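You operate a simulated robot arm through the tools that you are given. There is no shell and no other tool.

You are at the controls of a simulated robot arm. One attempt, no reset.

TASK
Tighten the four housing bolts to 15 Nm in dot order.
Fine: set the torque dial first; orange driver, put back; one dot first, four dots last, one run each. Set down upright: orange driver.

Only the result counts: the job must be done as asked and must still hold three seconds after the hand-in. Knocking over, shifting, dropping, spilling or breaking anything else fails it.

THE ROBOT
A 5-joint arm with a two-finger parallel gripper, fixed in place. Base frame: the origin is at the foot of the arm, x ahead of it, y to its left, z up; the work surface is at about z = 0. Readings come in m, degrees, newtons and seconds.
With the tool pointing down near the work surface it reaches from about 0.26 to 0.6 m from the base axis. Its first joint turns from -66.0 to 66.0 degrees. The tool tilts only in the upright plane through the base axis and itself; it spins freely about its own axis. Payload 1.57 kg.
Tool frame: the origin (TCP) lies between the finger pads and is the grasp point; the fingertips stand 0.03 m ahead of it; z points along the fingers, y is the line along which they close. The gripper opens to 0.08 m. The fingers are 0.017 m wide and 0.012 m thick; the gripper's body (0.04 by 0.082 m) begins 0.08 m behind the TCP.
Orientation is that of the tool frame in the base frame, as a unit quaternion [w, x, y, z]. With the fingers straight down and closing along the base's y, the tool's x points along the base's -x, its y along +y and its z along -z.

THE INTERFACE
- The arm moves only by the tool arm_command. Its argument "plan" is a list of rows, each a list of 6 numbers: the shift along the base's x, y, z in units of 20 mm (1.0 is 20 mm), then the turn, a rotation vector about the base's x, y, z in units of 6 degrees (1.0 is 6 degrees). In form: [[tx, ty, tz, wx, wy, wz], ...]. A call has 1 to 20 rows; each row shifts and turns the commanded pose from where the row before left it. "jaw" is the finger opening in m, from 0 to 0.08, set as the call begins (left out, the last holds). A call with a number of a shift or a turn outside -1 to 1 is refused whole. Each row takes 0.2 s and may step no farther than 0.05 m and 8.6 degrees from the row before; otherwise, or with a gripper value out of range, the whole call is refused. Where a pose cannot be reached the arm comes as near as it can. A force on the tool above 40 N (or 10 N above the force at the start of the call, whichever is more), or a blocked arm, ends the call early, and 0.2 s more pass. Each finger travels about 0.153 m/s and halts on what it meets, pressing with about 23 N; the grip force reading is that of the motor and also rises with nothing between the fingers. The clock runs only during rows and for 0.2 s after the last one: add rows that do not move to give the fingers time. The reply holds the time, the measured pose of the TCP, the force on the tool along the base axes, the opening and the grip force, in the units named above and with some noise, with the torque about the TCP (base axes, N m) and any sound that the robot's microphone picked up.
- Cameras (640 x 400 px; columns grow to the right, rows downward): "scene" is fixed at [0.0394, 0.4082, 0.5042]; the picture's right is [-0.65, -0.76, 0.00], its down [-0.56, 0.48, -0.67] and it looks along [0.51, -0.44, -0.74] (base axes); focal length 214 px, centre (320, 200). "wrist" rides on the gripper at [0.072, -0.007, -0.122] in the tool frame; the picture's right is [0.09, 1.00, 0.00], its down [-0.84, 0.08, -0.54] and it looks along [-0.54, 0.05, 0.84] (tool axes); focal length 238 px, centre (320, 200). There is no depth. A picture from a camera that has moved, and an enlarged one, comes with that camera's place and axes in the base frame and with its lens.
- grab_frame(camera): a new picture of that camera. The clock stands still meanwhile.
- inspect(camera, box): a new picture of the part [left, top, right, bottom] of that camera's present view, enlarged. The clock stands still meanwhile.
- hand_in(): hands the job in; it is judged then, once.

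Nothing tells you positions but the pictures and the camera data. Unless the task says otherwise, let go and move clear before handing in.

The tools are called after "Emit:" as name(argument=value, ...) on one line, values as JSON. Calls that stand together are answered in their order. arm_command: Moves the arm, as the interface text tells. Its arguments: {"type":"object","properties":{"plan":{"type":"array","items":{"type":"array","items":{"type":"number"}}},"jaw":{"type":"number"}},"required":["plan"]} The other tools are called the same way: grab_frame (camera) takes a picture; inspect (camera, box) takes an enlarged picture of a part of a camera's view; hand_in () hands the job in.

At the start:

```text
t: 0.0
tool_pos: [0.3352, -0.0556, 0.3863]
tcp_rot: [0.0, 0.0, 1.0, 0.0]
wrist_force: [-0.4, 0.0, -0.1]
ft_torque: [-0.03, 0.01, 0.05]
width: 0.0799
gripper_force: 0.0
```

scene: 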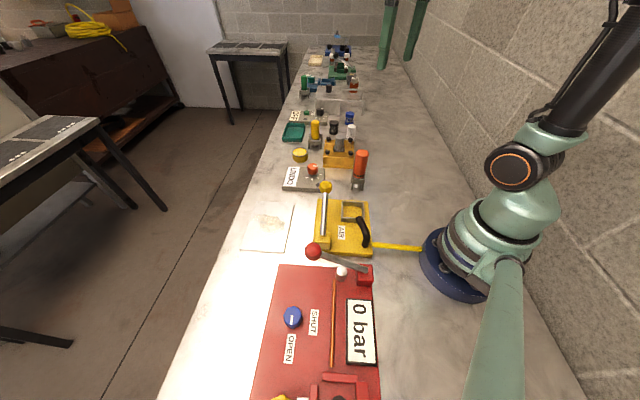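
wrist: 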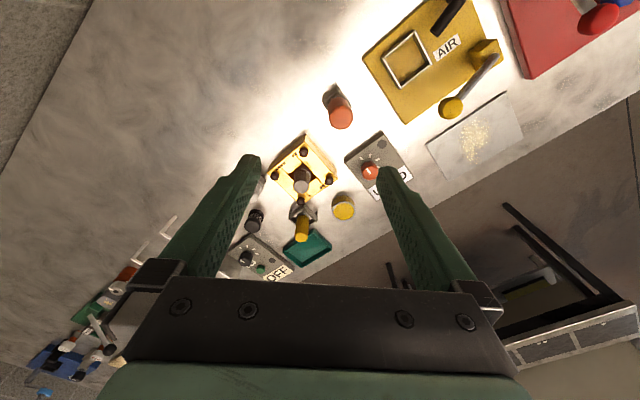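

I see a bench with a yellow housing with bolts, an orange and a yellow-handled driver, and a grey box with a red dial, probably the torque setter. I'll enlarge the relevant areas before moving anything.

Emit:
inspect(camera="scene", box=[270, 90, 390, 200])

Emit:
inspect(camera="wrist", box=[220, 70, 430, 290])

Emit:
inspect(camera="wrist", box=[330, 120, 430, 210])

Emit:
inspect(camera="wrist", box=[250, 120, 350, 210])

```text
3.64 times, centred on (330, 145) of scene
camera zoom: at [0.0394, 0.4082, 0.5042], right [-0.65, -0.76, 0.0], down [-0.56, 0.48, -0.67], along [0.51, -0.44, -0.74], focal length 780 px, centre (284, 400)
```

zoom: 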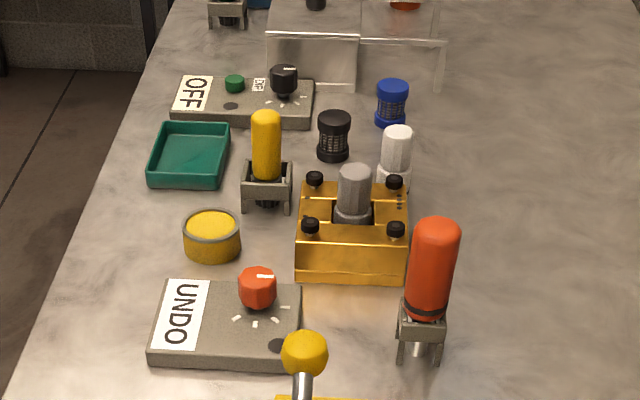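

```text
1.82 times, centred on (325, 180) of wrist
camera zoom: at [0.2649, -0.0615, 0.5076], right [-0.09, 1.0, 0.0], down [0.84, 0.08, 0.54], along [0.54, 0.05, -0.84], focal length 433 px, centre (311, 236)
```

zoom: 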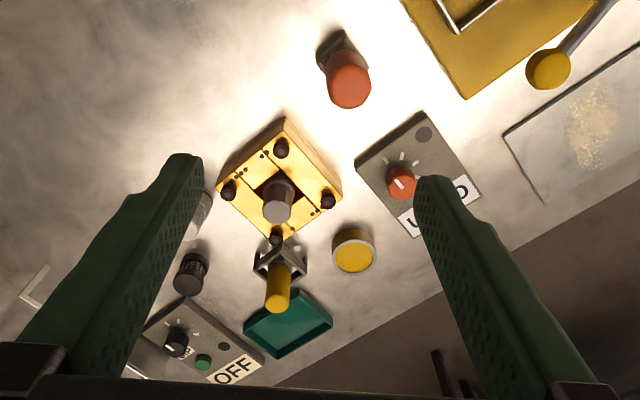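

```text
4.44 times, centred on (380, 165) of wrist
camera zoom: at [0.2649, -0.0615, 0.5076], right [-0.09, 1.0, 0.0], down [0.84, 0.08, 0.54], along [0.54, 0.05, -0.84], focal length 1059 px, centre (53, 356)
```

zoom: 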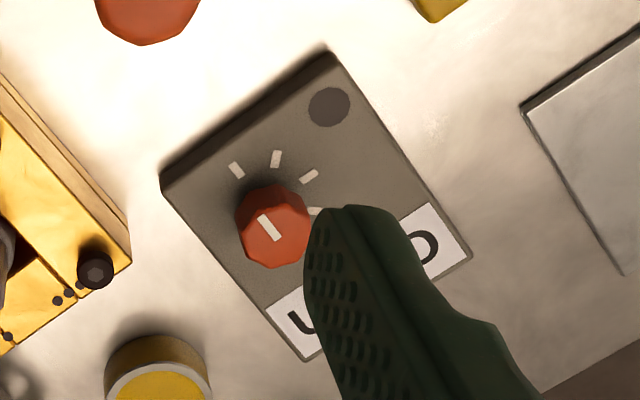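

```text
4.44 times, centred on (300, 165) of wrist
camera zoom: at [0.2649, -0.0615, 0.5076], right [-0.09, 1.0, 0.0], down [0.84, 0.08, 0.54], along [0.54, 0.05, -0.84], focal length 1059 px, centre (409, 356)
```

zoom: 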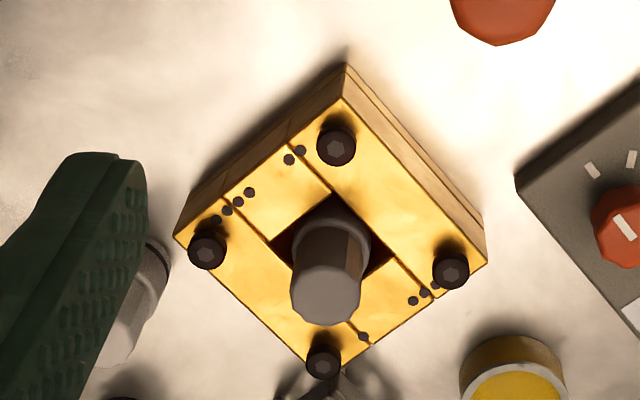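

The housing is around (0.49, -0.08) and the orange driver's top around (0.35, -0.02, 0.13). Next I'll enlarge the two dial boxes and the driver stand to read labels and marks.

Emit:
inspect(camera="scene", box=[295, 105, 335, 130])

Emit:
inspect(camera="scene", box=[280, 160, 330, 195])

Emit:
inspect(camera="scene", box=[320, 130, 370, 170])

Emit:
inspect(camera="scene", box=[335, 145, 385, 195])

Emit:
inspect(camera="wrist", box=[220, 220, 300, 290])

Emit:
inspect(camera="scene", box=[280, 40, 380, 120])

```text
16.00 times, centred on (315, 118) of scene
camera zoom: at [0.0394, 0.4082, 0.5042], right [-0.65, -0.76, 0.0], down [-0.56, 0.48, -0.67], along [0.51, -0.44, -0.74], focal length 3432 px, centre (400, 1520)
```

zoom: 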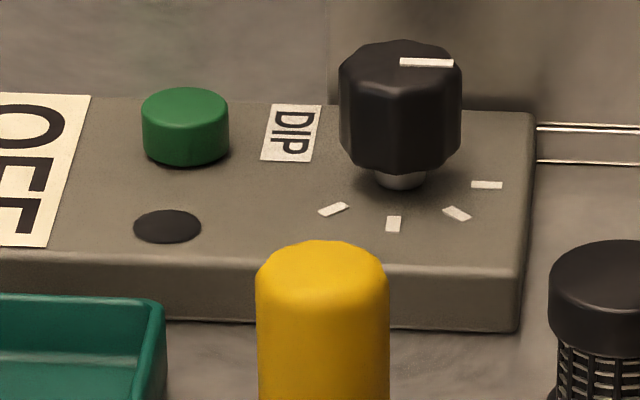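

```text
11.43 times, centred on (305, 178) of scene
camera zoom: at [0.0394, 0.4082, 0.5042], right [-0.65, -0.76, 0.0], down [-0.56, 0.48, -0.67], along [0.51, -0.44, -0.74], focal length 2451 px, centre (491, 457)
```

zoom: 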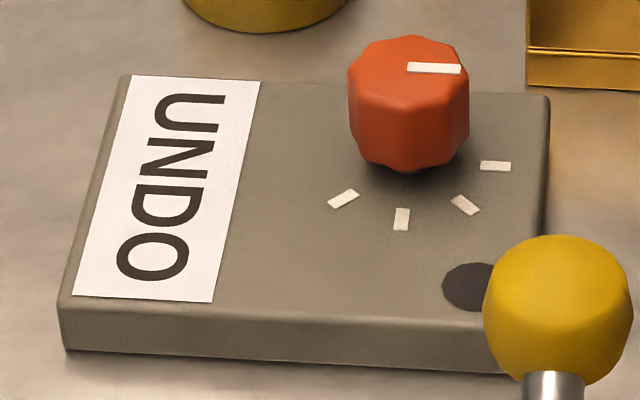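

```text
10.00 times, centred on (345, 150) of scene
camera zoom: at [0.0394, 0.4082, 0.5042], right [-0.65, -0.76, 0.0], down [-0.56, 0.48, -0.67], along [0.51, -0.44, -0.74], focal length 2145 px, centre (70, 700)
```

zoom: 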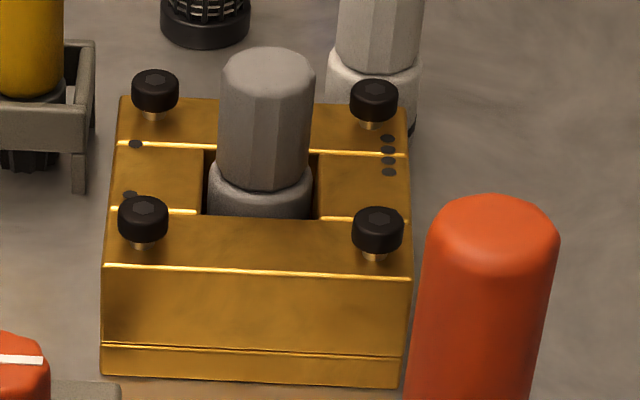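

```text
8.00 times, centred on (360, 170) of scene
camera zoom: at [0.0394, 0.4082, 0.5042], right [-0.65, -0.76, 0.0], down [-0.56, 0.48, -0.67], along [0.51, -0.44, -0.74], focal length 1716 px, centre (0, 440)
```

zoom: 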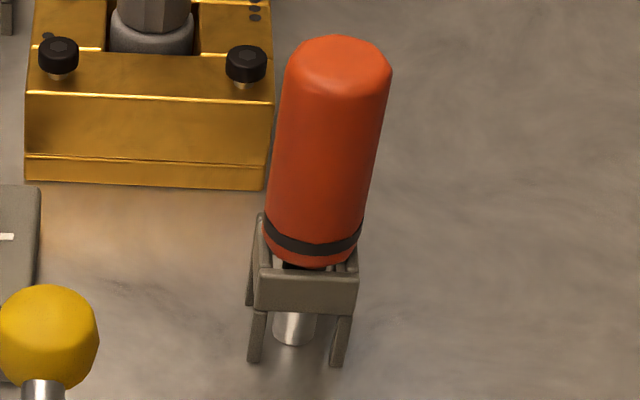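

```text
5.71 times, centred on (260, 255) of wrist
camera zoom: at [0.2649, -0.0615, 0.5076], right [-0.09, 1.0, 0.0], down [0.84, 0.08, 0.54], along [0.54, 0.05, -0.84], focal length 1362 px, centre (663, -114)
```

zoom: 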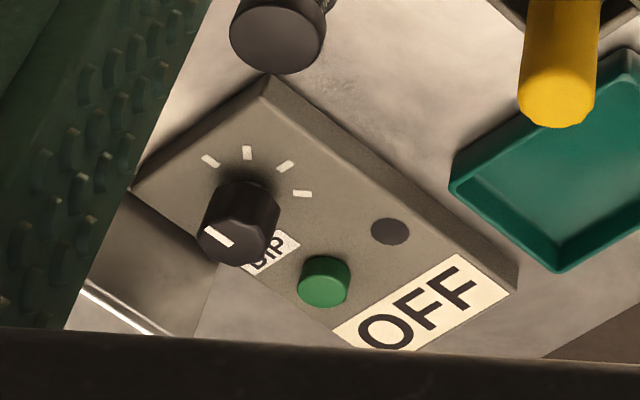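

```text
5.00 times, centred on (330, 80) of scene
camera zoom: at [0.0394, 0.4082, 0.5042], right [-0.65, -0.76, 0.0], down [-0.56, 0.48, -0.67], along [0.51, -0.44, -0.74], focal length 1072 px, centre (270, 800)
```

zoom: 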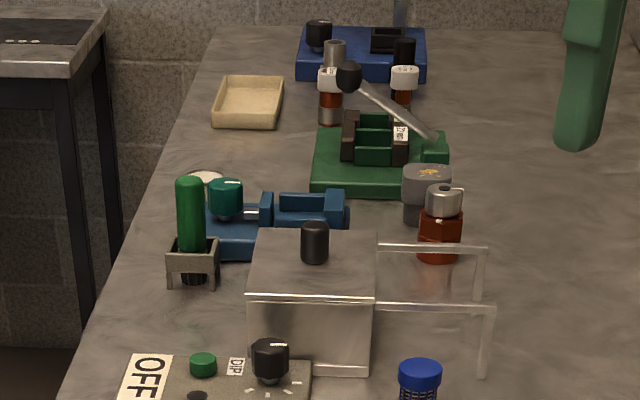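

The orange knob box (display "UNDO") looks like the torque dial for the orange driver, and the black-knob box has a display reading "OFF". I'll move the arm for a better look at the dial, the dots and the driver.

Emit:
arm_command(plan=[[-0.5, 1, -0.5, 0, 0, 0], [-0.5, 1, -0.5, 0, 0, 0], [-0.5, 1, -0.5, 0, 0, 0], [-0.5, 1, -0.5, 0, 0, 0], [0, 0, 0, 0, 0, 0]])

```text
t: 1.2
tool_pos: [0.2955, 0.0247, 0.3475]
tcp_rot: [0.001, 0.0, 1.0, 0.001]
wrist_force: [-0.3, 0.0, -0.7]
ft_torque: [-0.01, 0.0, 0.01]
width: 0.0798
gripper_force: 0.2
```

I've moved the tool to about (0.295, 0.025, 0.347) and now want to see the bench from there.

Emit:
grab_frame(camera="wrist")

Emit:
inspect(camera="wrist", box=[220, 100, 420, 240])

```text
taken
camera wrist: at [0.2243, 0.0188, 0.4679], right [-0.09, 1.0, 0.0], down [0.84, 0.08, 0.54], along [0.54, 0.05, -0.84], focal length 238 px, centre (320, 200)
```

wrist: 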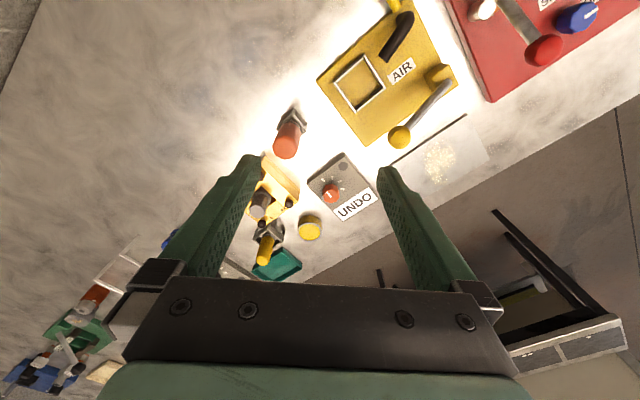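

```text
2.86 times, centred on (320, 170) of wrist
camera zoom: at [0.2243, 0.0188, 0.4679], right [-0.09, 1.0, 0.0], down [0.84, 0.08, 0.54], along [0.54, 0.05, -0.84], focal length 681 px, centre (320, 286)
```

zoom: 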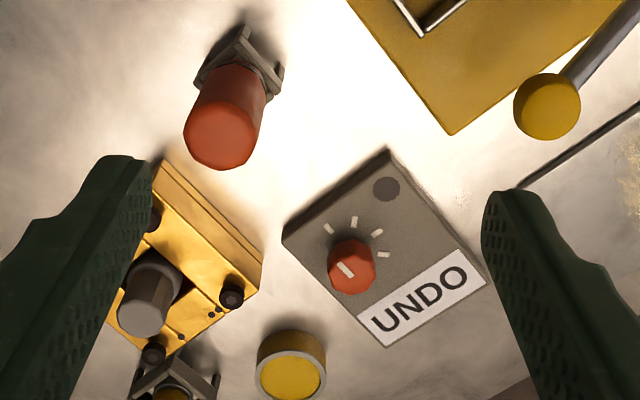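

The dial box is now clear between the fingers. I'll zoom on the dial and the driver stand to get exact positions.

Emit:
inspect(camera="wrist", box=[300, 145, 385, 225])

Emit:
inspect(camera="wrist", box=[265, 95, 325, 165])

```text
5.00 times, centred on (342, 185) of wrist
camera zoom: at [0.2243, 0.0188, 0.4679], right [-0.09, 1.0, 0.0], down [0.84, 0.08, 0.54], along [0.54, 0.05, -0.84], focal length 1192 px, centre (208, 275)
```

zoom: 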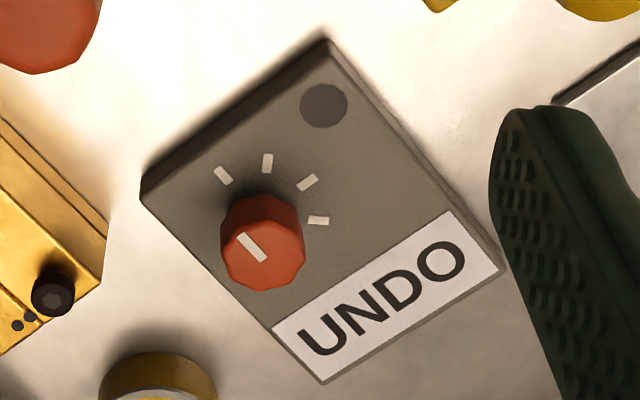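

```text
5.71 times, centred on (295, 130) of wrist
camera zoom: at [0.2243, 0.0188, 0.4679], right [-0.09, 1.0, 0.0], down [0.84, 0.08, 0.54], along [0.54, 0.05, -0.84], focal length 1362 px, centre (463, 600)
```

zoom: 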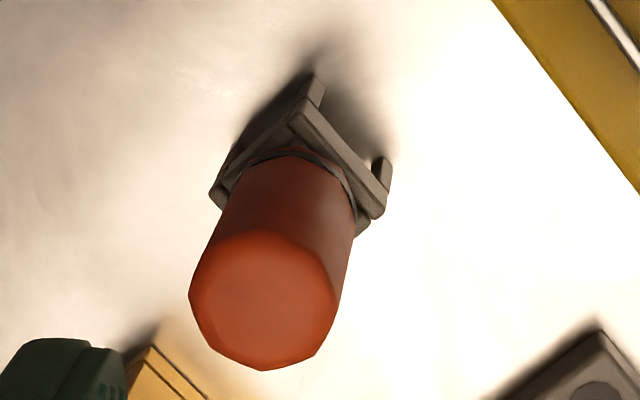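

The torque dial's knob is at about (0.477, 0.064), with its top near z = 0.058. It has four ticks 45° apart at 225°, 180°, 135° and 90° (base frame), and the pointer is at 225°, showing UNDO. I'll hover over it and check alignment.

Emit:
arm_command(plan=[[0.9075, 0.197, -0.9875, 0, 0, 0], [0.9075, 0.197, -0.9875, 0, 0, 0], [0.9075, 0.197, -0.9875, 0, 0, 0], [0.9075, 0.197, -0.9875, 0, 0, 0], [0.9075, 0.197, -0.9875, 0, 0, 0], [0.9075, 0.197, -0.9875, 0, 0, 0], [0.9075, 0.197, -0.9875, 0, 0, 0], [0.9075, 0.197, -0.9875, 0, 0, 0], [0.9075, 0.197, -0.9875, 0, 0, 0], [0.9075, 0.197, -0.9875, 0, 0, 0], [0, 0, 0, 0, 0, 0]], jaw=0.055)

Emit:
grab_frame(camera="wrist")

Emit:
grab_frame(camera="scene")

```text
t: 3.6
tool_pos: [0.477, 0.065, 0.1486]
tcp_rot: [0.001, 0.0, 1.0, -0.001]
wrist_force: [-0.2, -0.8, -0.4]
ft_torque: [0.01, -0.03, 0.01]
width: 0.0548
gripper_force: 0.2
```

```text
taken
camera wrist: at [0.4061, 0.0582, 0.2694], right [-0.09, 1.0, 0.0], down [0.84, 0.08, 0.54], along [0.54, 0.05, -0.84], focal length 238 px, centre (320, 200)
```

wrist: 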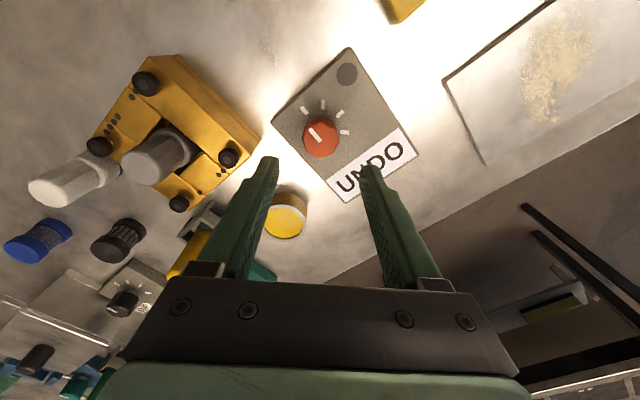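

```text
taken
```

scene: 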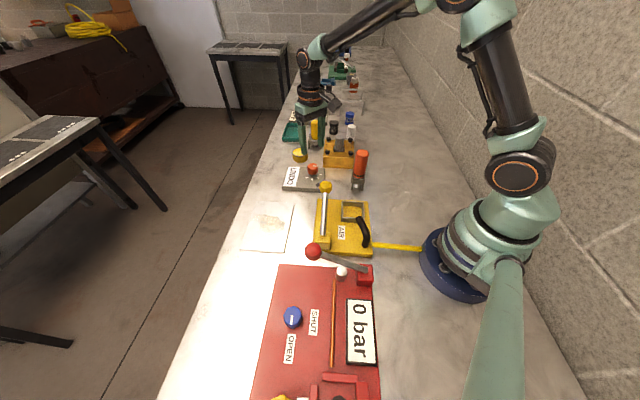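

The knob is centred under the gripper as predicted. I'll zoom to refine and use this same view for the housing dots.

Emit:
inspect(camera="wrist", box=[270, 85, 370, 185])

Emit:
inspect(camera="wrist", box=[80, 50, 270, 220])

Emit:
inspect(camera="scene", box=[270, 90, 390, 200])

```text
4.00 times, centred on (320, 135) of wrist
camera zoom: at [0.4061, 0.0582, 0.2694], right [-0.09, 1.0, 0.0], down [0.84, 0.08, 0.54], along [0.54, 0.05, -0.84], focal length 953 px, centre (320, 460)
```

zoom: 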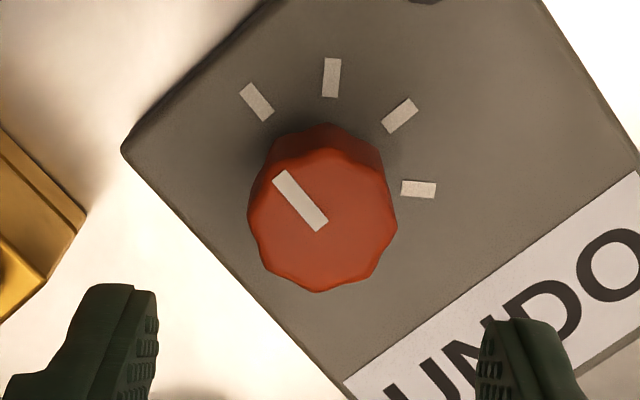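

```text
2.35 times, centred on (175, 135) of wrist
camera zoom: at [0.4061, 0.0582, 0.2694], right [-0.09, 1.0, 0.0], down [0.84, 0.08, 0.54], along [0.54, 0.05, -0.84], focal length 561 px, centre (661, 353)
```

zoom: 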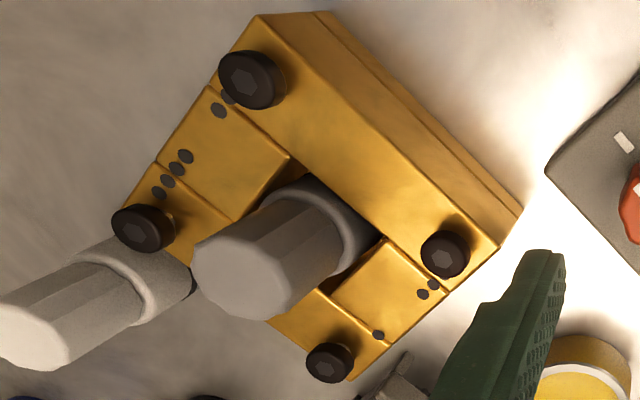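

```text
3.64 times, centred on (330, 145) of scene
camera zoom: at [0.0394, 0.4082, 0.5042], right [-0.65, -0.76, 0.0], down [-0.56, 0.48, -0.67], along [0.51, -0.44, -0.74], focal length 780 px, centre (284, 400)
```

zoom: 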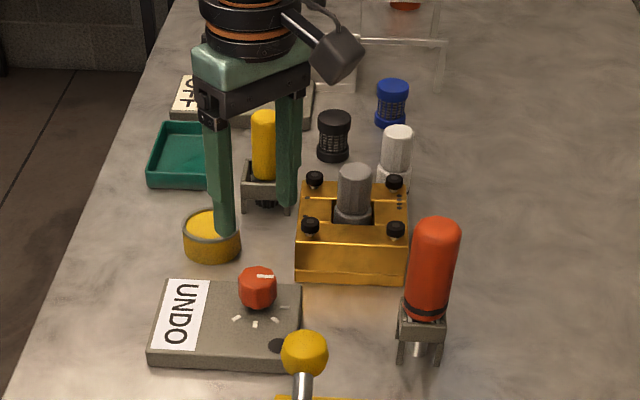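

Alignment holds: knob diameter is about 34 mm and centred. I'll descend, grip the knob, and turn it one tick (45° clockwise from above) while watching the display.

Emit:
arm_command(plan=[[0, -0.02, -0.85, 0, 0, 0], [0, -0.02, -0.85, 0, 0, 0], [0, 0, -0.85, 0, 0, 0], [0, 0, -0.85, 0, 0, 0], [0, 0, -0.85, 0, 0, 0], [0, 0, 0, 0, 0, 0]])

Emit:
grab_frame(camera="wrist")

Emit:
inspect(camera="scene", box=[270, 140, 350, 200])

```text
t: 5.0
tool_pos: [0.4777, 0.0627, 0.064]
tcp_rot: [-0.001, 0.0, 1.0, 0.0]
wrist_force: [-0.3, 1.0, 0.1]
ft_torque: [-0.04, -0.02, 0.02]
width: 0.0549
gripper_force: 0.0
```

```text
taken
camera wrist: at [0.4062, 0.0567, 0.1846], right [-0.09, 1.0, 0.0], down [0.84, 0.08, 0.54], along [0.54, 0.05, -0.84], focal length 238 px, centre (320, 200)
```

wrist: 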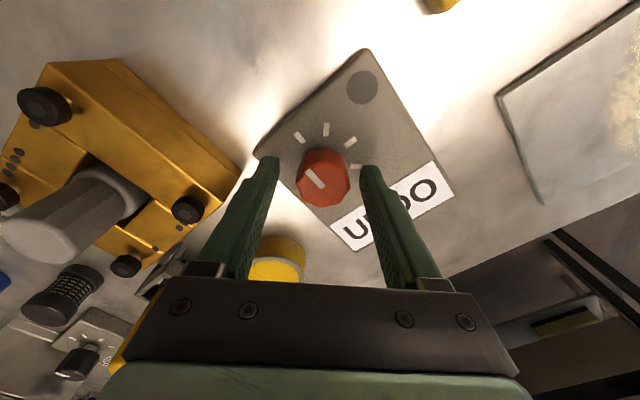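

```text
6.67 times, centred on (310, 170) of scene
camera zoom: at [0.0394, 0.4082, 0.5042], right [-0.65, -0.76, 0.0], down [-0.56, 0.48, -0.67], along [0.51, -0.44, -0.74], focal length 1430 px, centre (387, 400)
```

zoom: 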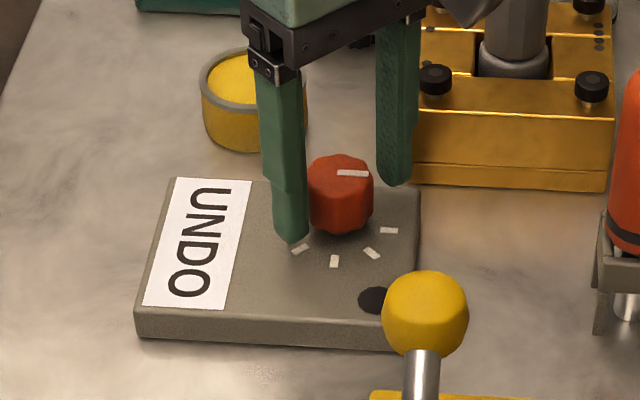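

The fingers straddle the knob, slightly off by about 1.5 mm in y. I'll correct that and close on it.

Emit:
arm_command(plan=[[0, 0.08, -0.05, 0, 0, 0], [0, 0, 0, 0, 0, 0]])

Emit:
arm_command(plan=[[0, 0, 0, 0, 0, 0], [0, 0, 0, 0, 0, 0], [0, 0, 0, 0, 0, 0]], jaw=0.025)

```text
t: 5.6
tool_pos: [0.4787, 0.065, 0.0637]
tcp_rot: [0.0, 0.001, 1.0, 0.0]
wrist_force: [-0.1, -0.3, -1.4]
ft_torque: [0.0, 0.01, -0.01]
width: 0.0548
gripper_force: 0.1
```

```text
t: 6.4
tool_pos: [0.4774, 0.0647, 0.0627]
tcp_rot: [0.0, 0.0, 1.0, 0.0]
wrist_force: [-0.3, 10.3, -1.9]
ft_torque: [0.17, 0.05, -0.04]
width: 0.0327
gripper_force: 40.4
```

The knob is gripped (opening 32.7 mm). I'll ease the side load and turn 45° clockwise.

Emit:
arm_command(plan=[[0, 0.03, 0, 0, 0, 0], [0, 0, 0, 0, 0, -1], [0, 0, 0, 0, 0, -1], [0, 0, 0, 0, 0, -1], [0, 0, 0, 0, 0, -1], [0, 0, 0, 0, 0, -1], [0, 0, 0, 0, 0, -1], [0, 0, 0, 0, 0, -1], [0, 0, 0, 0, 0, -0.5], [0, 0, 0, 0, 0, 0]])

Emit:
inspect(camera="scene", box=[270, 140, 350, 200])

Emit:
grab_frame(camera="wrist")

```text
t: 8.6
tool_pos: [0.4779, 0.0653, 0.0619]
tcp_rot: [0.003, 0.383, 0.924, 0.002]
wrist_force: [11.9, 26.2, -8.0]
ft_torque: [0.03, -0.1, 0.05]
width: 0.0327
gripper_force: 40.5
```

```text
6.67 times, centred on (310, 170) of scene
camera zoom: at [0.0394, 0.4082, 0.5042], right [-0.65, -0.76, 0.0], down [-0.56, 0.48, -0.67], along [0.51, -0.44, -0.74], focal length 1430 px, centre (387, 400)
```

zoom: 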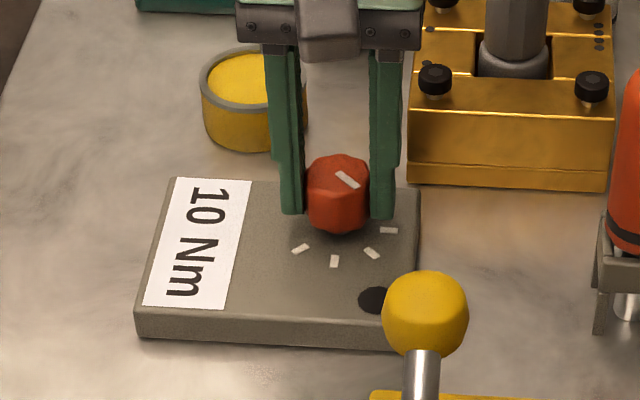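

```text
taken
camera wrist: at [0.4223, 0.1128, 0.1836], right [0.64, 0.77, 0.0], down [0.65, -0.54, 0.54], along [0.42, -0.35, -0.84], focal length 238 px, centre (320, 200)
```

wrist: 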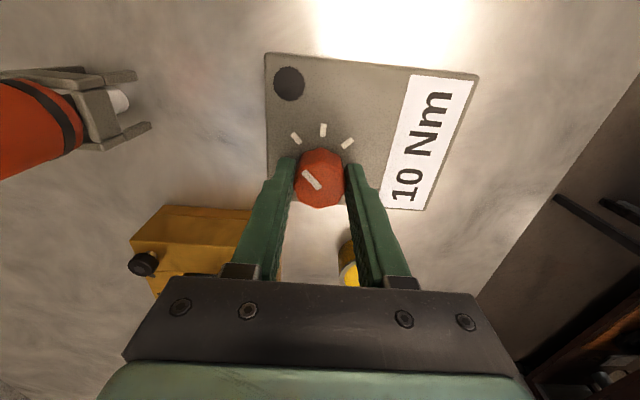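

The display now reads 10 Nm, so each tick changes the setting. There is side load building up, so I'll release, check forces and re-centre before turning another tick.

Emit:
arm_command(plan=[[0, 0, 0, 0, 0, 0], [0, 0, 0, 0, 0, 0]], jaw=0.05)

Emit:
inspect(camera="wrist", box=[260, 110, 380, 210])

Emit:
inspect(camera="scene", box=[270, 140, 350, 200])

```text
t: 9.2
tool_pos: [0.4765, 0.0643, 0.0621]
tcp_rot: [0.0, 0.383, 0.924, -0.001]
wrist_force: [-0.3, -0.3, -0.2]
ft_torque: [0.01, -0.01, -0.02]
width: 0.05
gripper_force: 0.1
```

```text
4.00 times, centred on (320, 160) of wrist
camera zoom: at [0.4219, 0.1113, 0.1835], right [0.64, 0.77, 0.0], down [0.65, -0.54, 0.54], along [0.42, -0.35, -0.84], focal length 953 px, centre (320, 360)
```

zoom: 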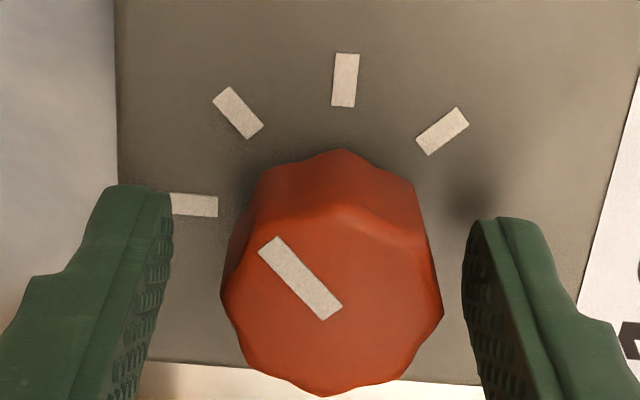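

```text
6.67 times, centred on (310, 170) of scene
camera zoom: at [0.0394, 0.4082, 0.5042], right [-0.65, -0.76, 0.0], down [-0.56, 0.48, -0.67], along [0.51, -0.44, -0.74], focal length 1430 px, centre (387, 400)
```

zoom: 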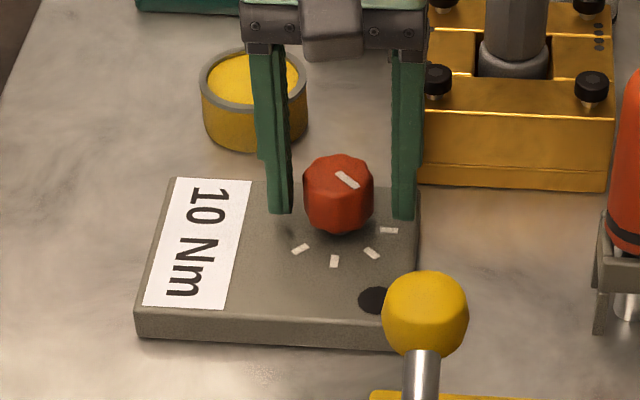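

Released, the dial holds at 10 Nm. The knob sits about 2 mm toward (+x, +y) of my TCP, so I'll shift, re-grip and turn one more tick.

Emit:
arm_command(plan=[[0.07, 0.09, 0, 0, 0, 0], [0, 0, 0, 0, 0, 0]])

Emit:
arm_command(plan=[[0, 0, 0, 0, 0, 0], [0, 0, 0, 0, 0, 0], [0, 0, 0, 0, 0, 0]], jaw=0.026)

```text
t: 9.8
tool_pos: [0.4782, 0.068, 0.0615]
tcp_rot: [0.0, 0.382, 0.924, -0.001]
wrist_force: [0.6, 0.4, -0.3]
ft_torque: [-0.01, -0.03, 0.02]
width: 0.0498
gripper_force: 0.1
```

```text
t: 10.6
tool_pos: [0.4775, 0.0661, 0.0625]
tcp_rot: [-0.001, 0.383, 0.924, -0.001]
wrist_force: [-8.0, -7.8, 6.4]
ft_torque: [0.37, 0.36, -0.03]
width: 0.0327
gripper_force: 41.0
```

Side load is now small and the other way; I'll back off 0.4 mm and turn the next 45°.

Emit:
arm_command(plan=[[-0.02, -0.02, 0, 0, 0, 0], [0, 0, 0, 0, 0, -1], [0, 0, 0, 0, 0, -1], [0, 0, 0, 0, 0, -1], [0, 0, 0, 0, 0, -1], [0, 0, 0, 0, 0, -1], [0, 0, 0, 0, 0, -1], [0, 0, 0, 0, 0, -1], [0, 0, 0, 0, 0, -0.5], [0, 0, 0, 0, 0, 0]])

Emit:
inspect(camera="scene", box=[270, 140, 350, 200])

Emit:
inspect(camera="wrist", box=[260, 60, 440, 210])

```text
t: 12.8
tool_pos: [0.4801, 0.0679, 0.0629]
tcp_rot: [0.001, 0.707, 0.707, 0.001]
wrist_force: [17.0, 4.3, -18.2]
ft_torque: [0.17, 0.28, 0.04]
width: 0.0329
gripper_force: 41.4
```

```text
6.67 times, centred on (310, 170) of scene
camera zoom: at [0.0395, 0.4083, 0.5042], right [-0.65, -0.76, 0.0], down [-0.56, 0.48, -0.67], along [0.51, -0.44, -0.74], focal length 1430 px, centre (387, 400)
```

zoom: 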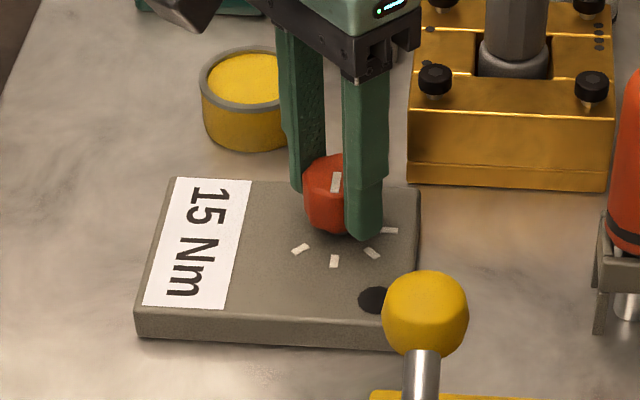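

```text
2.67 times, centred on (350, 135) of wrist
camera zoom: at [0.4726, 0.1392, 0.1836], right [1.0, 0.09, 0.0], down [0.07, -0.84, 0.54], along [0.05, -0.54, -0.84], focal length 636 px, centre (240, 373)
```

zoom: 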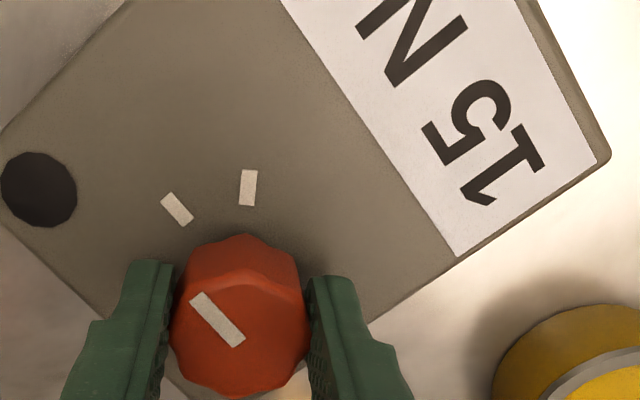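

The display reads 15 Nm. I'll release the knob and rise straight up, then confirm the setting stayed.

Emit:
arm_command(plan=[[0, 0, 0, 0, 0, 0], [0, 0, 0, 0, 0, 0], [0, 0, 1, 0, 0, 0], [0, 0, 1, 0, 0, 0], [0, 0, 1, 0, 0, 0], [0, 0, 1, 0, 0, 0], [0, 0, 1, 0, 0, 0], [0, 0, 1, 0, 0, 0], [0, 0, 1, 0, 0, 0], [0, 0, 1, 0, 0, 0], [0, 0, 0, 0, 0, 0]], jaw=0.055)

Emit:
inspect(camera="scene", box=[270, 140, 350, 200])

Emit:
grab_frame(camera="wrist")

```text
t: 15.2
tool_pos: [0.479, 0.067, 0.2221]
tcp_rot: [0.0, 0.707, 0.708, 0.0]
wrist_force: [-0.3, 0.3, -0.8]
ft_torque: [-0.02, 0.0, 0.02]
width: 0.0551
gripper_force: 0.1
```

```text
6.67 times, centred on (310, 170) of scene
camera zoom: at [0.0394, 0.4082, 0.5042], right [-0.65, -0.76, 0.0], down [-0.56, 0.48, -0.67], along [0.51, -0.44, -0.74], focal length 1430 px, centre (387, 400)
```

zoom: 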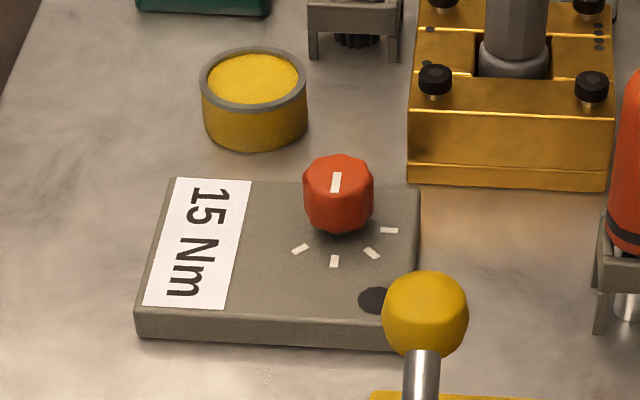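

```text
taken
camera wrist: at [0.4719, 0.1389, 0.3445], right [1.0, 0.09, 0.0], down [0.08, -0.84, 0.54], along [0.05, -0.54, -0.84], focal length 238 px, centre (320, 200)
```

wrist: 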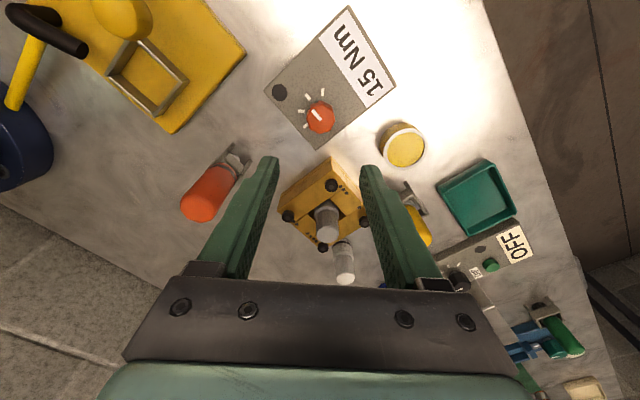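

The dial stays at 15 Nm. Now I'll look at the housing, dots and drivers from this view to locate the bolts.

Emit:
inspect(camera="wrist", box=[260, 145, 380, 265])

Emit:
inspect(camera="wrist", box=[170, 130, 270, 230])

```text
3.33 times, centred on (320, 205) of wrist
camera zoom: at [0.4719, 0.1389, 0.3445], right [1.0, 0.09, 0.0], down [0.08, -0.84, 0.54], along [0.05, -0.54, -0.84], focal length 794 px, centre (320, 183)
```

zoom: 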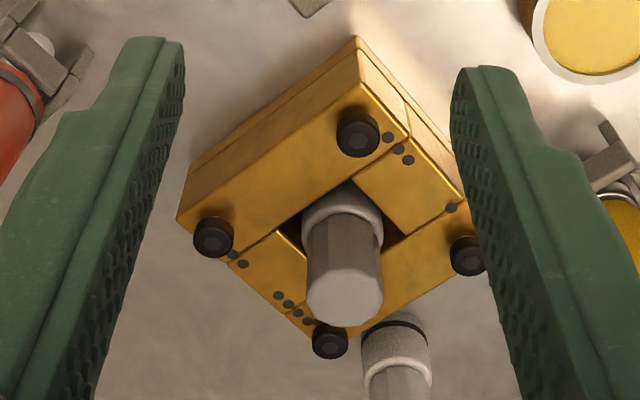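

```text
4.00 times, centred on (220, 180) of wrist
camera zoom: at [0.4719, 0.1389, 0.3445], right [1.0, 0.09, 0.0], down [0.08, -0.84, 0.54], along [0.05, -0.54, -0.84], focal length 953 px, centre (720, 280)
```

zoom: 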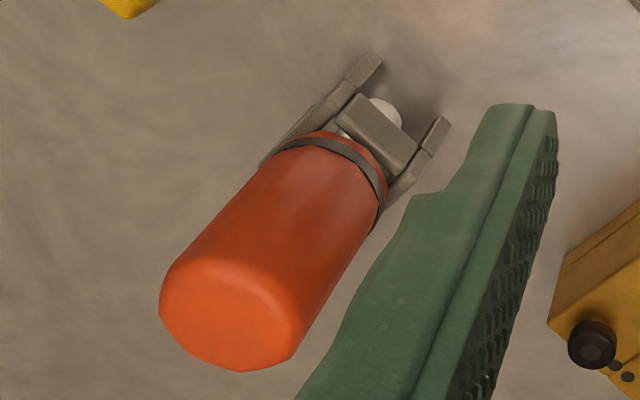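

The bolts are at roughly: 1 dot (0.559, -0.078), 2 dots (0.443, -0.076), 3 dots (0.502, -0.020), 4 dots (0.502, -0.134), with head tops near z = 0.062. The orange driver axis is near (0.354, -0.022). I'll hover over each bolt to refine before picking up the driver.

Emit:
arm_command(plan=[[0.231, -0.869, -0.6, 0, 0, 0], [0.231, -0.869, -0.6, 0, 0, 0], [0.231, -0.869, -0.6, 0, 0, 0], [0.231, -0.869, -0.6, 0, 0, 0], [0.231, -0.869, -0.6, 0, 0, 0], [0, 0, 0, 0, 0, 0]])

Emit:
inspect(camera="wrist", box=[220, 80, 420, 205])

```text
t: 16.6
tool_pos: [0.5012, -0.0211, 0.1624]
tcp_rot: [0.0, 0.707, 0.708, 0.0]
wrist_force: [-0.5, -0.2, -1.2]
ft_torque: [-0.01, -0.01, -0.03]
width: 0.0547
gripper_force: 0.2
```

```text
3.20 times, centred on (320, 142) of wrist
camera zoom: at [0.4946, 0.0518, 0.2838], right [1.0, 0.09, 0.0], down [0.08, -0.84, 0.54], along [0.05, -0.54, -0.84], focal length 763 px, centre (320, 384)
```

zoom: 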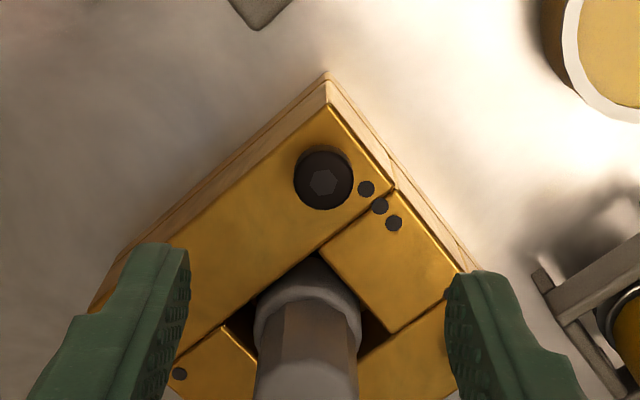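

The 3-dot bolt is right where I estimated it, (0.502, -0.020). Next I'll check the 4-dot bolt.

Emit:
arm_command(plan=[[0, -0.944, 0, 0, 0, 0], [0, -0.944, 0, 0, 0, 0], [0, -0.944, 0, 0, 0, 0], [0, -0.944, 0, 0, 0, 0], [0, -0.944, 0, 0, 0, 0], [0, -0.944, 0, 0, 0, 0], [0, 0, 0, 0, 0, 0]])

Emit:
inspect(camera="wrist", box=[220, 80, 420, 205])

Emit:
arm_command(plan=[[-0.98, 0.96, 0, 0, 0, 0], [-0.98, 0.96, 0, 0, 0, 0], [-0.98, 0.96, 0, 0, 0, 0], [0, 0, 0, 0, 0, 0]])

Emit:
inspect(camera="wrist", box=[220, 80, 420, 205])

```text
t: 18.2
tool_pos: [0.5002, -0.1334, 0.1631]
tcp_rot: [0.001, 0.707, 0.707, -0.001]
wrist_force: [-0.1, 0.4, 0.6]
ft_torque: [0.01, 0.01, 0.03]
width: 0.0551
gripper_force: 0.1
```

```text
3.20 times, centred on (320, 142) of wrist
camera zoom: at [0.4953, -0.0615, 0.2839], right [1.0, 0.09, 0.0], down [0.08, -0.84, 0.54], along [0.05, -0.54, -0.84], focal length 763 px, centre (320, 384)
```

zoom: 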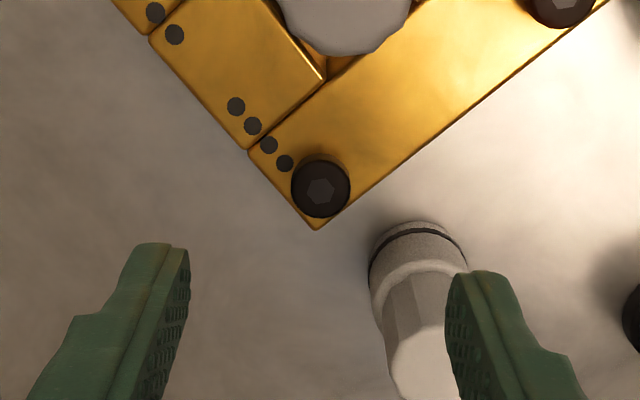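

```text
t: 19.2
tool_pos: [0.4426, -0.075, 0.162]
tcp_rot: [0.0, 0.707, 0.707, 0.0]
wrist_force: [-0.3, -0.5, -0.1]
ft_torque: [0.02, 0.02, -0.02]
width: 0.055
gripper_force: 0.1
```

```text
3.20 times, centred on (320, 142) of wrist
camera zoom: at [0.4362, -0.0035, 0.2837], right [1.0, 0.09, 0.0], down [0.08, -0.84, 0.54], along [0.05, -0.54, -0.84], focal length 763 px, centre (320, 384)
```

zoom: 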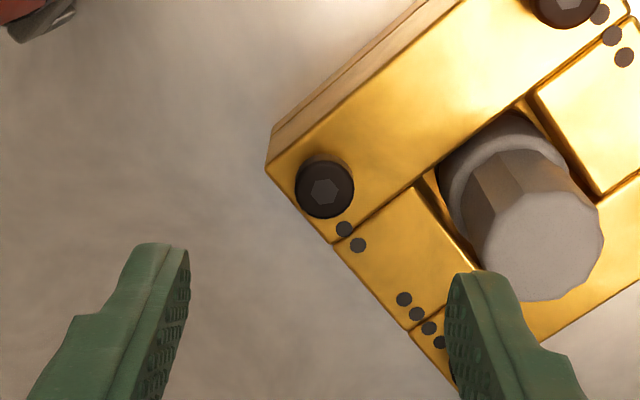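

The 4-dot bolt is at (0.502, -0.136) and the 2-dot at (0.444, -0.078). By symmetry the 1-dot bolt should be at (0.560, -0.078), which I'll confirm, along with the reach there.

Emit:
arm_command(plan=[[0.97, 0, 0, 0, 0, 0], [0.97, 0, 0, 0, 0, 0], [0.97, 0, 0, 0, 0, 0], [0.97, 0, 0, 0, 0, 0], [0.97, 0, 0, 0, 0, 0], [0.97, 0, 0, 0, 0, 0], [0, 0, 0, 0, 0, 0]])

Emit:
inspect(camera="wrist", box=[220, 80, 420, 205])

Emit:
grab_frame(camera="wrist")

```text
t: 20.8
tool_pos: [0.5587, -0.0761, 0.1637]
tcp_rot: [0.0, 0.707, 0.707, 0.0]
wrist_force: [-0.7, -0.6, 0.5]
ft_torque: [0.04, -0.01, 0.0]
width: 0.0549
gripper_force: 0.1
```

```text
3.20 times, centred on (320, 142) of wrist
camera zoom: at [0.5527, -0.0039, 0.2837], right [1.0, 0.09, 0.0], down [0.08, -0.84, 0.54], along [0.05, -0.54, -0.84], focal length 763 px, centre (320, 384)
```

zoom: 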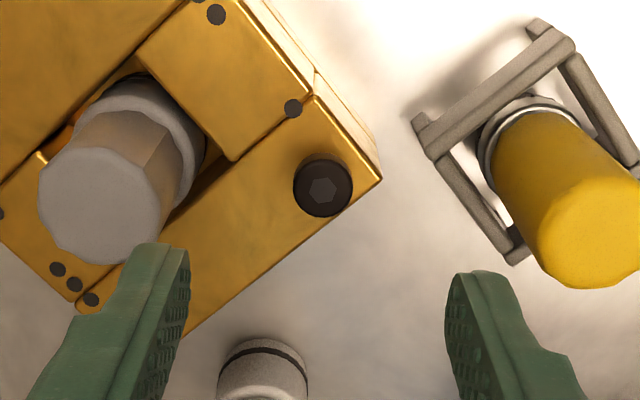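

```text
taken
camera wrist: at [0.5527, -0.0039, 0.2837], right [1.0, 0.09, 0.0], down [0.08, -0.84, 0.54], along [0.05, -0.54, -0.84], focal length 238 px, centre (320, 200)
```

wrist: 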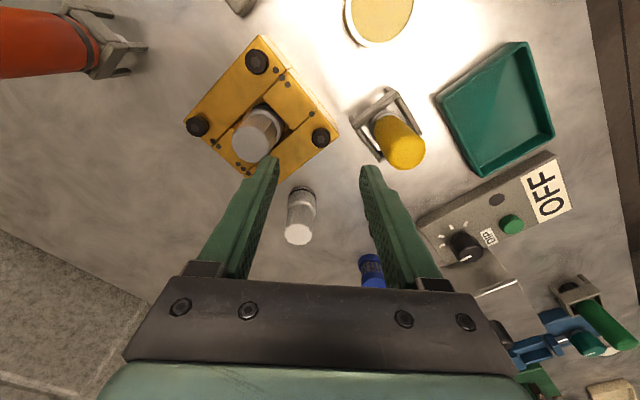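

All four bolts are confirmed. Now I'll rise and travel to hover above the orange driver.

Emit:
arm_command(plan=[[0, 0, 1, 0, 0, 0], [0, 0, 1, 0, 0, 0], [0, 0, 1, 0, 0, 0], [-0.935, 0.245, 0, 0, 0, 0], [-0.935, 0.245, 0, 0, 0, 0], [-0.935, 0.245, 0, 0, 0, 0], [-0.935, 0.245, 0, 0, 0, 0], [-0.935, 0.245, 0, 0, 0, 0], [-0.935, 0.245, 0, 0, 0, 0], [-0.935, 0.245, 0, 0, 0, 0], [-0.935, 0.245, 0, 0, 0, 0], [-0.935, 0.245, 0, 0, 0, 0], [-0.935, 0.245, 0, 0, 0, 0], [-0.935, 0.245, 0, 0, 0, 0], [0, 0, 0, 0, 0, 0]], jaw=0.07)

Emit:
grab_frame(camera="wrist")

Emit:
inspect(camera="wrist", box=[240, 60, 400, 200])

Emit:
inspect(camera="scene", box=[330, 130, 390, 200])

```text
t: 24.0
tool_pos: [0.352, -0.0216, 0.222]
tcp_rot: [0.0, 0.708, 0.706, 0.0]
wrist_force: [-0.3, -0.5, 0.6]
ft_torque: [0.0, 0.03, -0.01]
width: 0.0701
gripper_force: 0.0
```

```text
taken
camera wrist: at [0.3468, 0.0502, 0.3436], right [1.0, 0.09, 0.0], down [0.08, -0.84, 0.54], along [0.05, -0.54, -0.84], focal length 238 px, centre (320, 200)
```

wrist: 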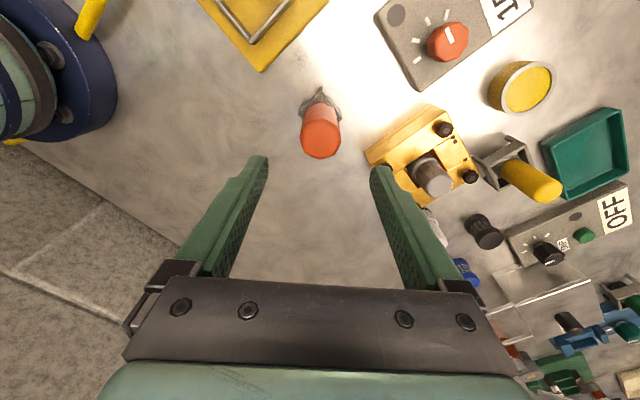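

```text
2.86 times, centred on (320, 130) of wrist
camera zoom: at [0.3468, 0.0502, 0.3436], right [1.0, 0.09, 0.0], down [0.08, -0.84, 0.54], along [0.05, -0.54, -0.84], focal length 681 px, centre (320, 400)
```

zoom: 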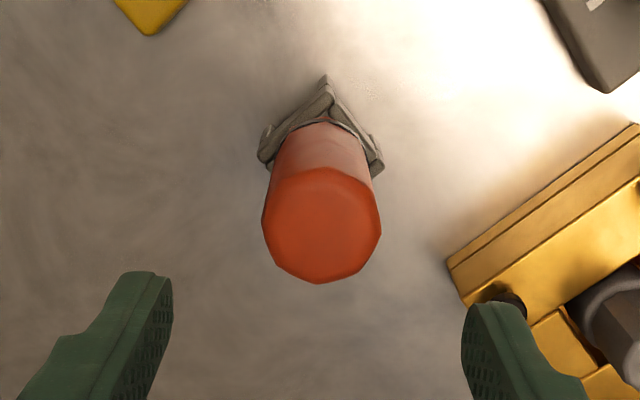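

```text
5.71 times, centred on (360, 165) of scene
camera zoom: at [0.0394, 0.4082, 0.5042], right [-0.65, -0.76, 0.0], down [-0.56, 0.48, -0.67], along [0.51, -0.44, -0.74], focal length 1226 px, centre (91, 400)
```

zoom: 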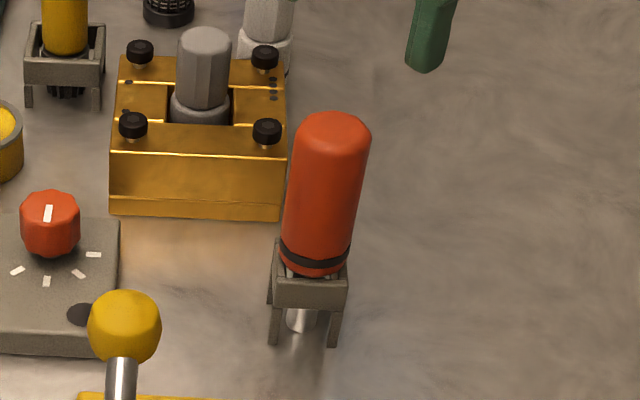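

The driver's top sits centred between the fingers at about (0.3536, -0.0205, 0.131). I'll descend to z = 0.095 around the handle.

Emit:
arm_command(plan=[[0, 0.065, -0.904, 0, 0, 0], [0, 0, -0.904, 0, 0, 0], [0, 0, -0.904, 0, 0, 0], [0, 0, -0.904, 0, 0, 0], [0, 0, -0.904, 0, 0, 0], [0, 0, -0.904, 0, 0, 0], [0, 0, -0.904, 0, 0, 0], [0, 0, 0, 0, 0, 0]])

Emit:
grab_frame(camera="wrist")

Emit:
inspect(camera="scene", box=[330, 130, 390, 200])

```text
t: 25.8
tool_pos: [0.3531, -0.0201, 0.0952]
tcp_rot: [0.0, 0.707, 0.707, 0.0]
wrist_force: [-0.7, 0.7, -0.3]
ft_torque: [0.02, 0.02, 0.01]
width: 0.0701
gripper_force: 0.1
```

```text
taken
camera wrist: at [0.3467, 0.0518, 0.2161], right [1.0, 0.09, 0.0], down [0.08, -0.84, 0.54], along [0.05, -0.54, -0.84], focal length 238 px, centre (320, 200)
```

wrist: 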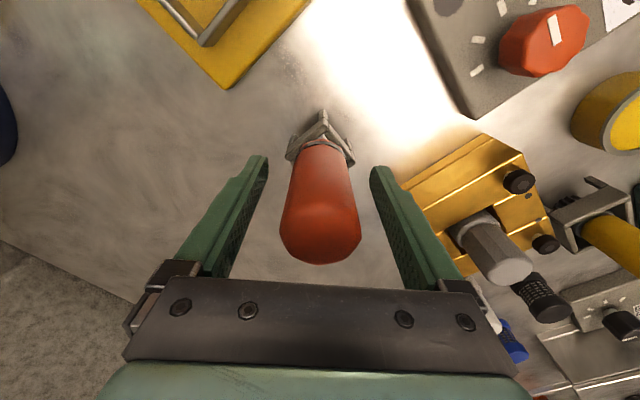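

```text
5.71 times, centred on (360, 165) of scene
camera zoom: at [0.0394, 0.4082, 0.5042], right [-0.65, -0.76, 0.0], down [-0.56, 0.48, -0.67], along [0.51, -0.44, -0.74], focal length 1226 px, centre (91, 400)
```

zoom: 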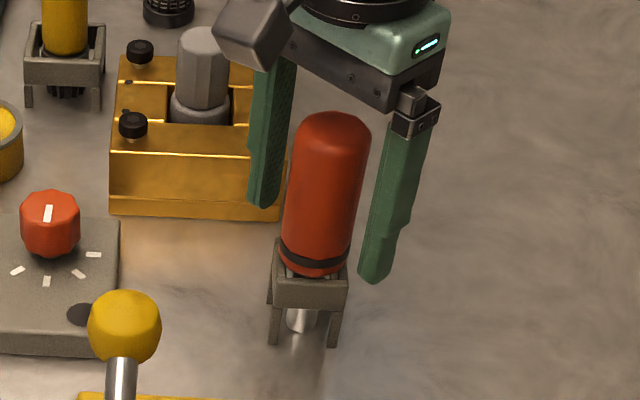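

The fingers straddle the handle well above the stand. Closing the jaws on the orange driver.

Emit:
arm_command(plan=[[0, 0, 0, 0, 0, 0], [0, 0, 0, 0, 0, 0], [0, 0, 0, 0, 0, 0], [0, 0, 0, 0, 0, 0]], jaw=0.03)

Emit:
inspect(camera="wrist", box=[240, 90, 400, 270])

Emit:
inspect(camera="scene", box=[330, 130, 390, 200])

```text
t: 26.8
tool_pos: [0.3527, -0.0205, 0.0952]
tcp_rot: [0.001, 0.707, 0.707, 0.0]
wrist_force: [-0.3, 0.1, -0.2]
ft_torque: [0.0, -0.02, 0.03]
width: 0.0368
gripper_force: 23.1
```

```text
2.22 times, centred on (320, 180) of wrist
camera zoom: at [0.3467, 0.0518, 0.2162], right [1.0, 0.09, 0.0], down [0.08, -0.84, 0.54], along [0.05, -0.54, -0.84], focal length 530 px, centre (320, 244)
```

zoom: 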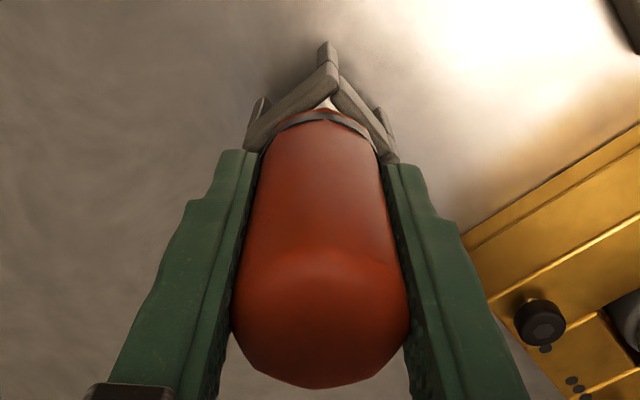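

```text
5.71 times, centred on (360, 165) of scene
camera zoom: at [0.0394, 0.4082, 0.5042], right [-0.65, -0.76, 0.0], down [-0.56, 0.48, -0.67], along [0.51, -0.44, -0.74], focal length 1226 px, centre (91, 400)
```

zoom: 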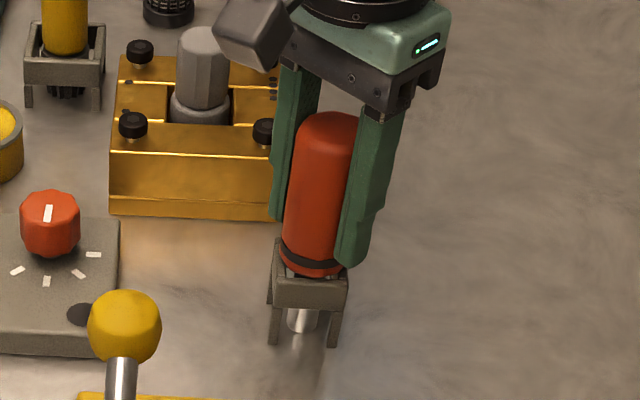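

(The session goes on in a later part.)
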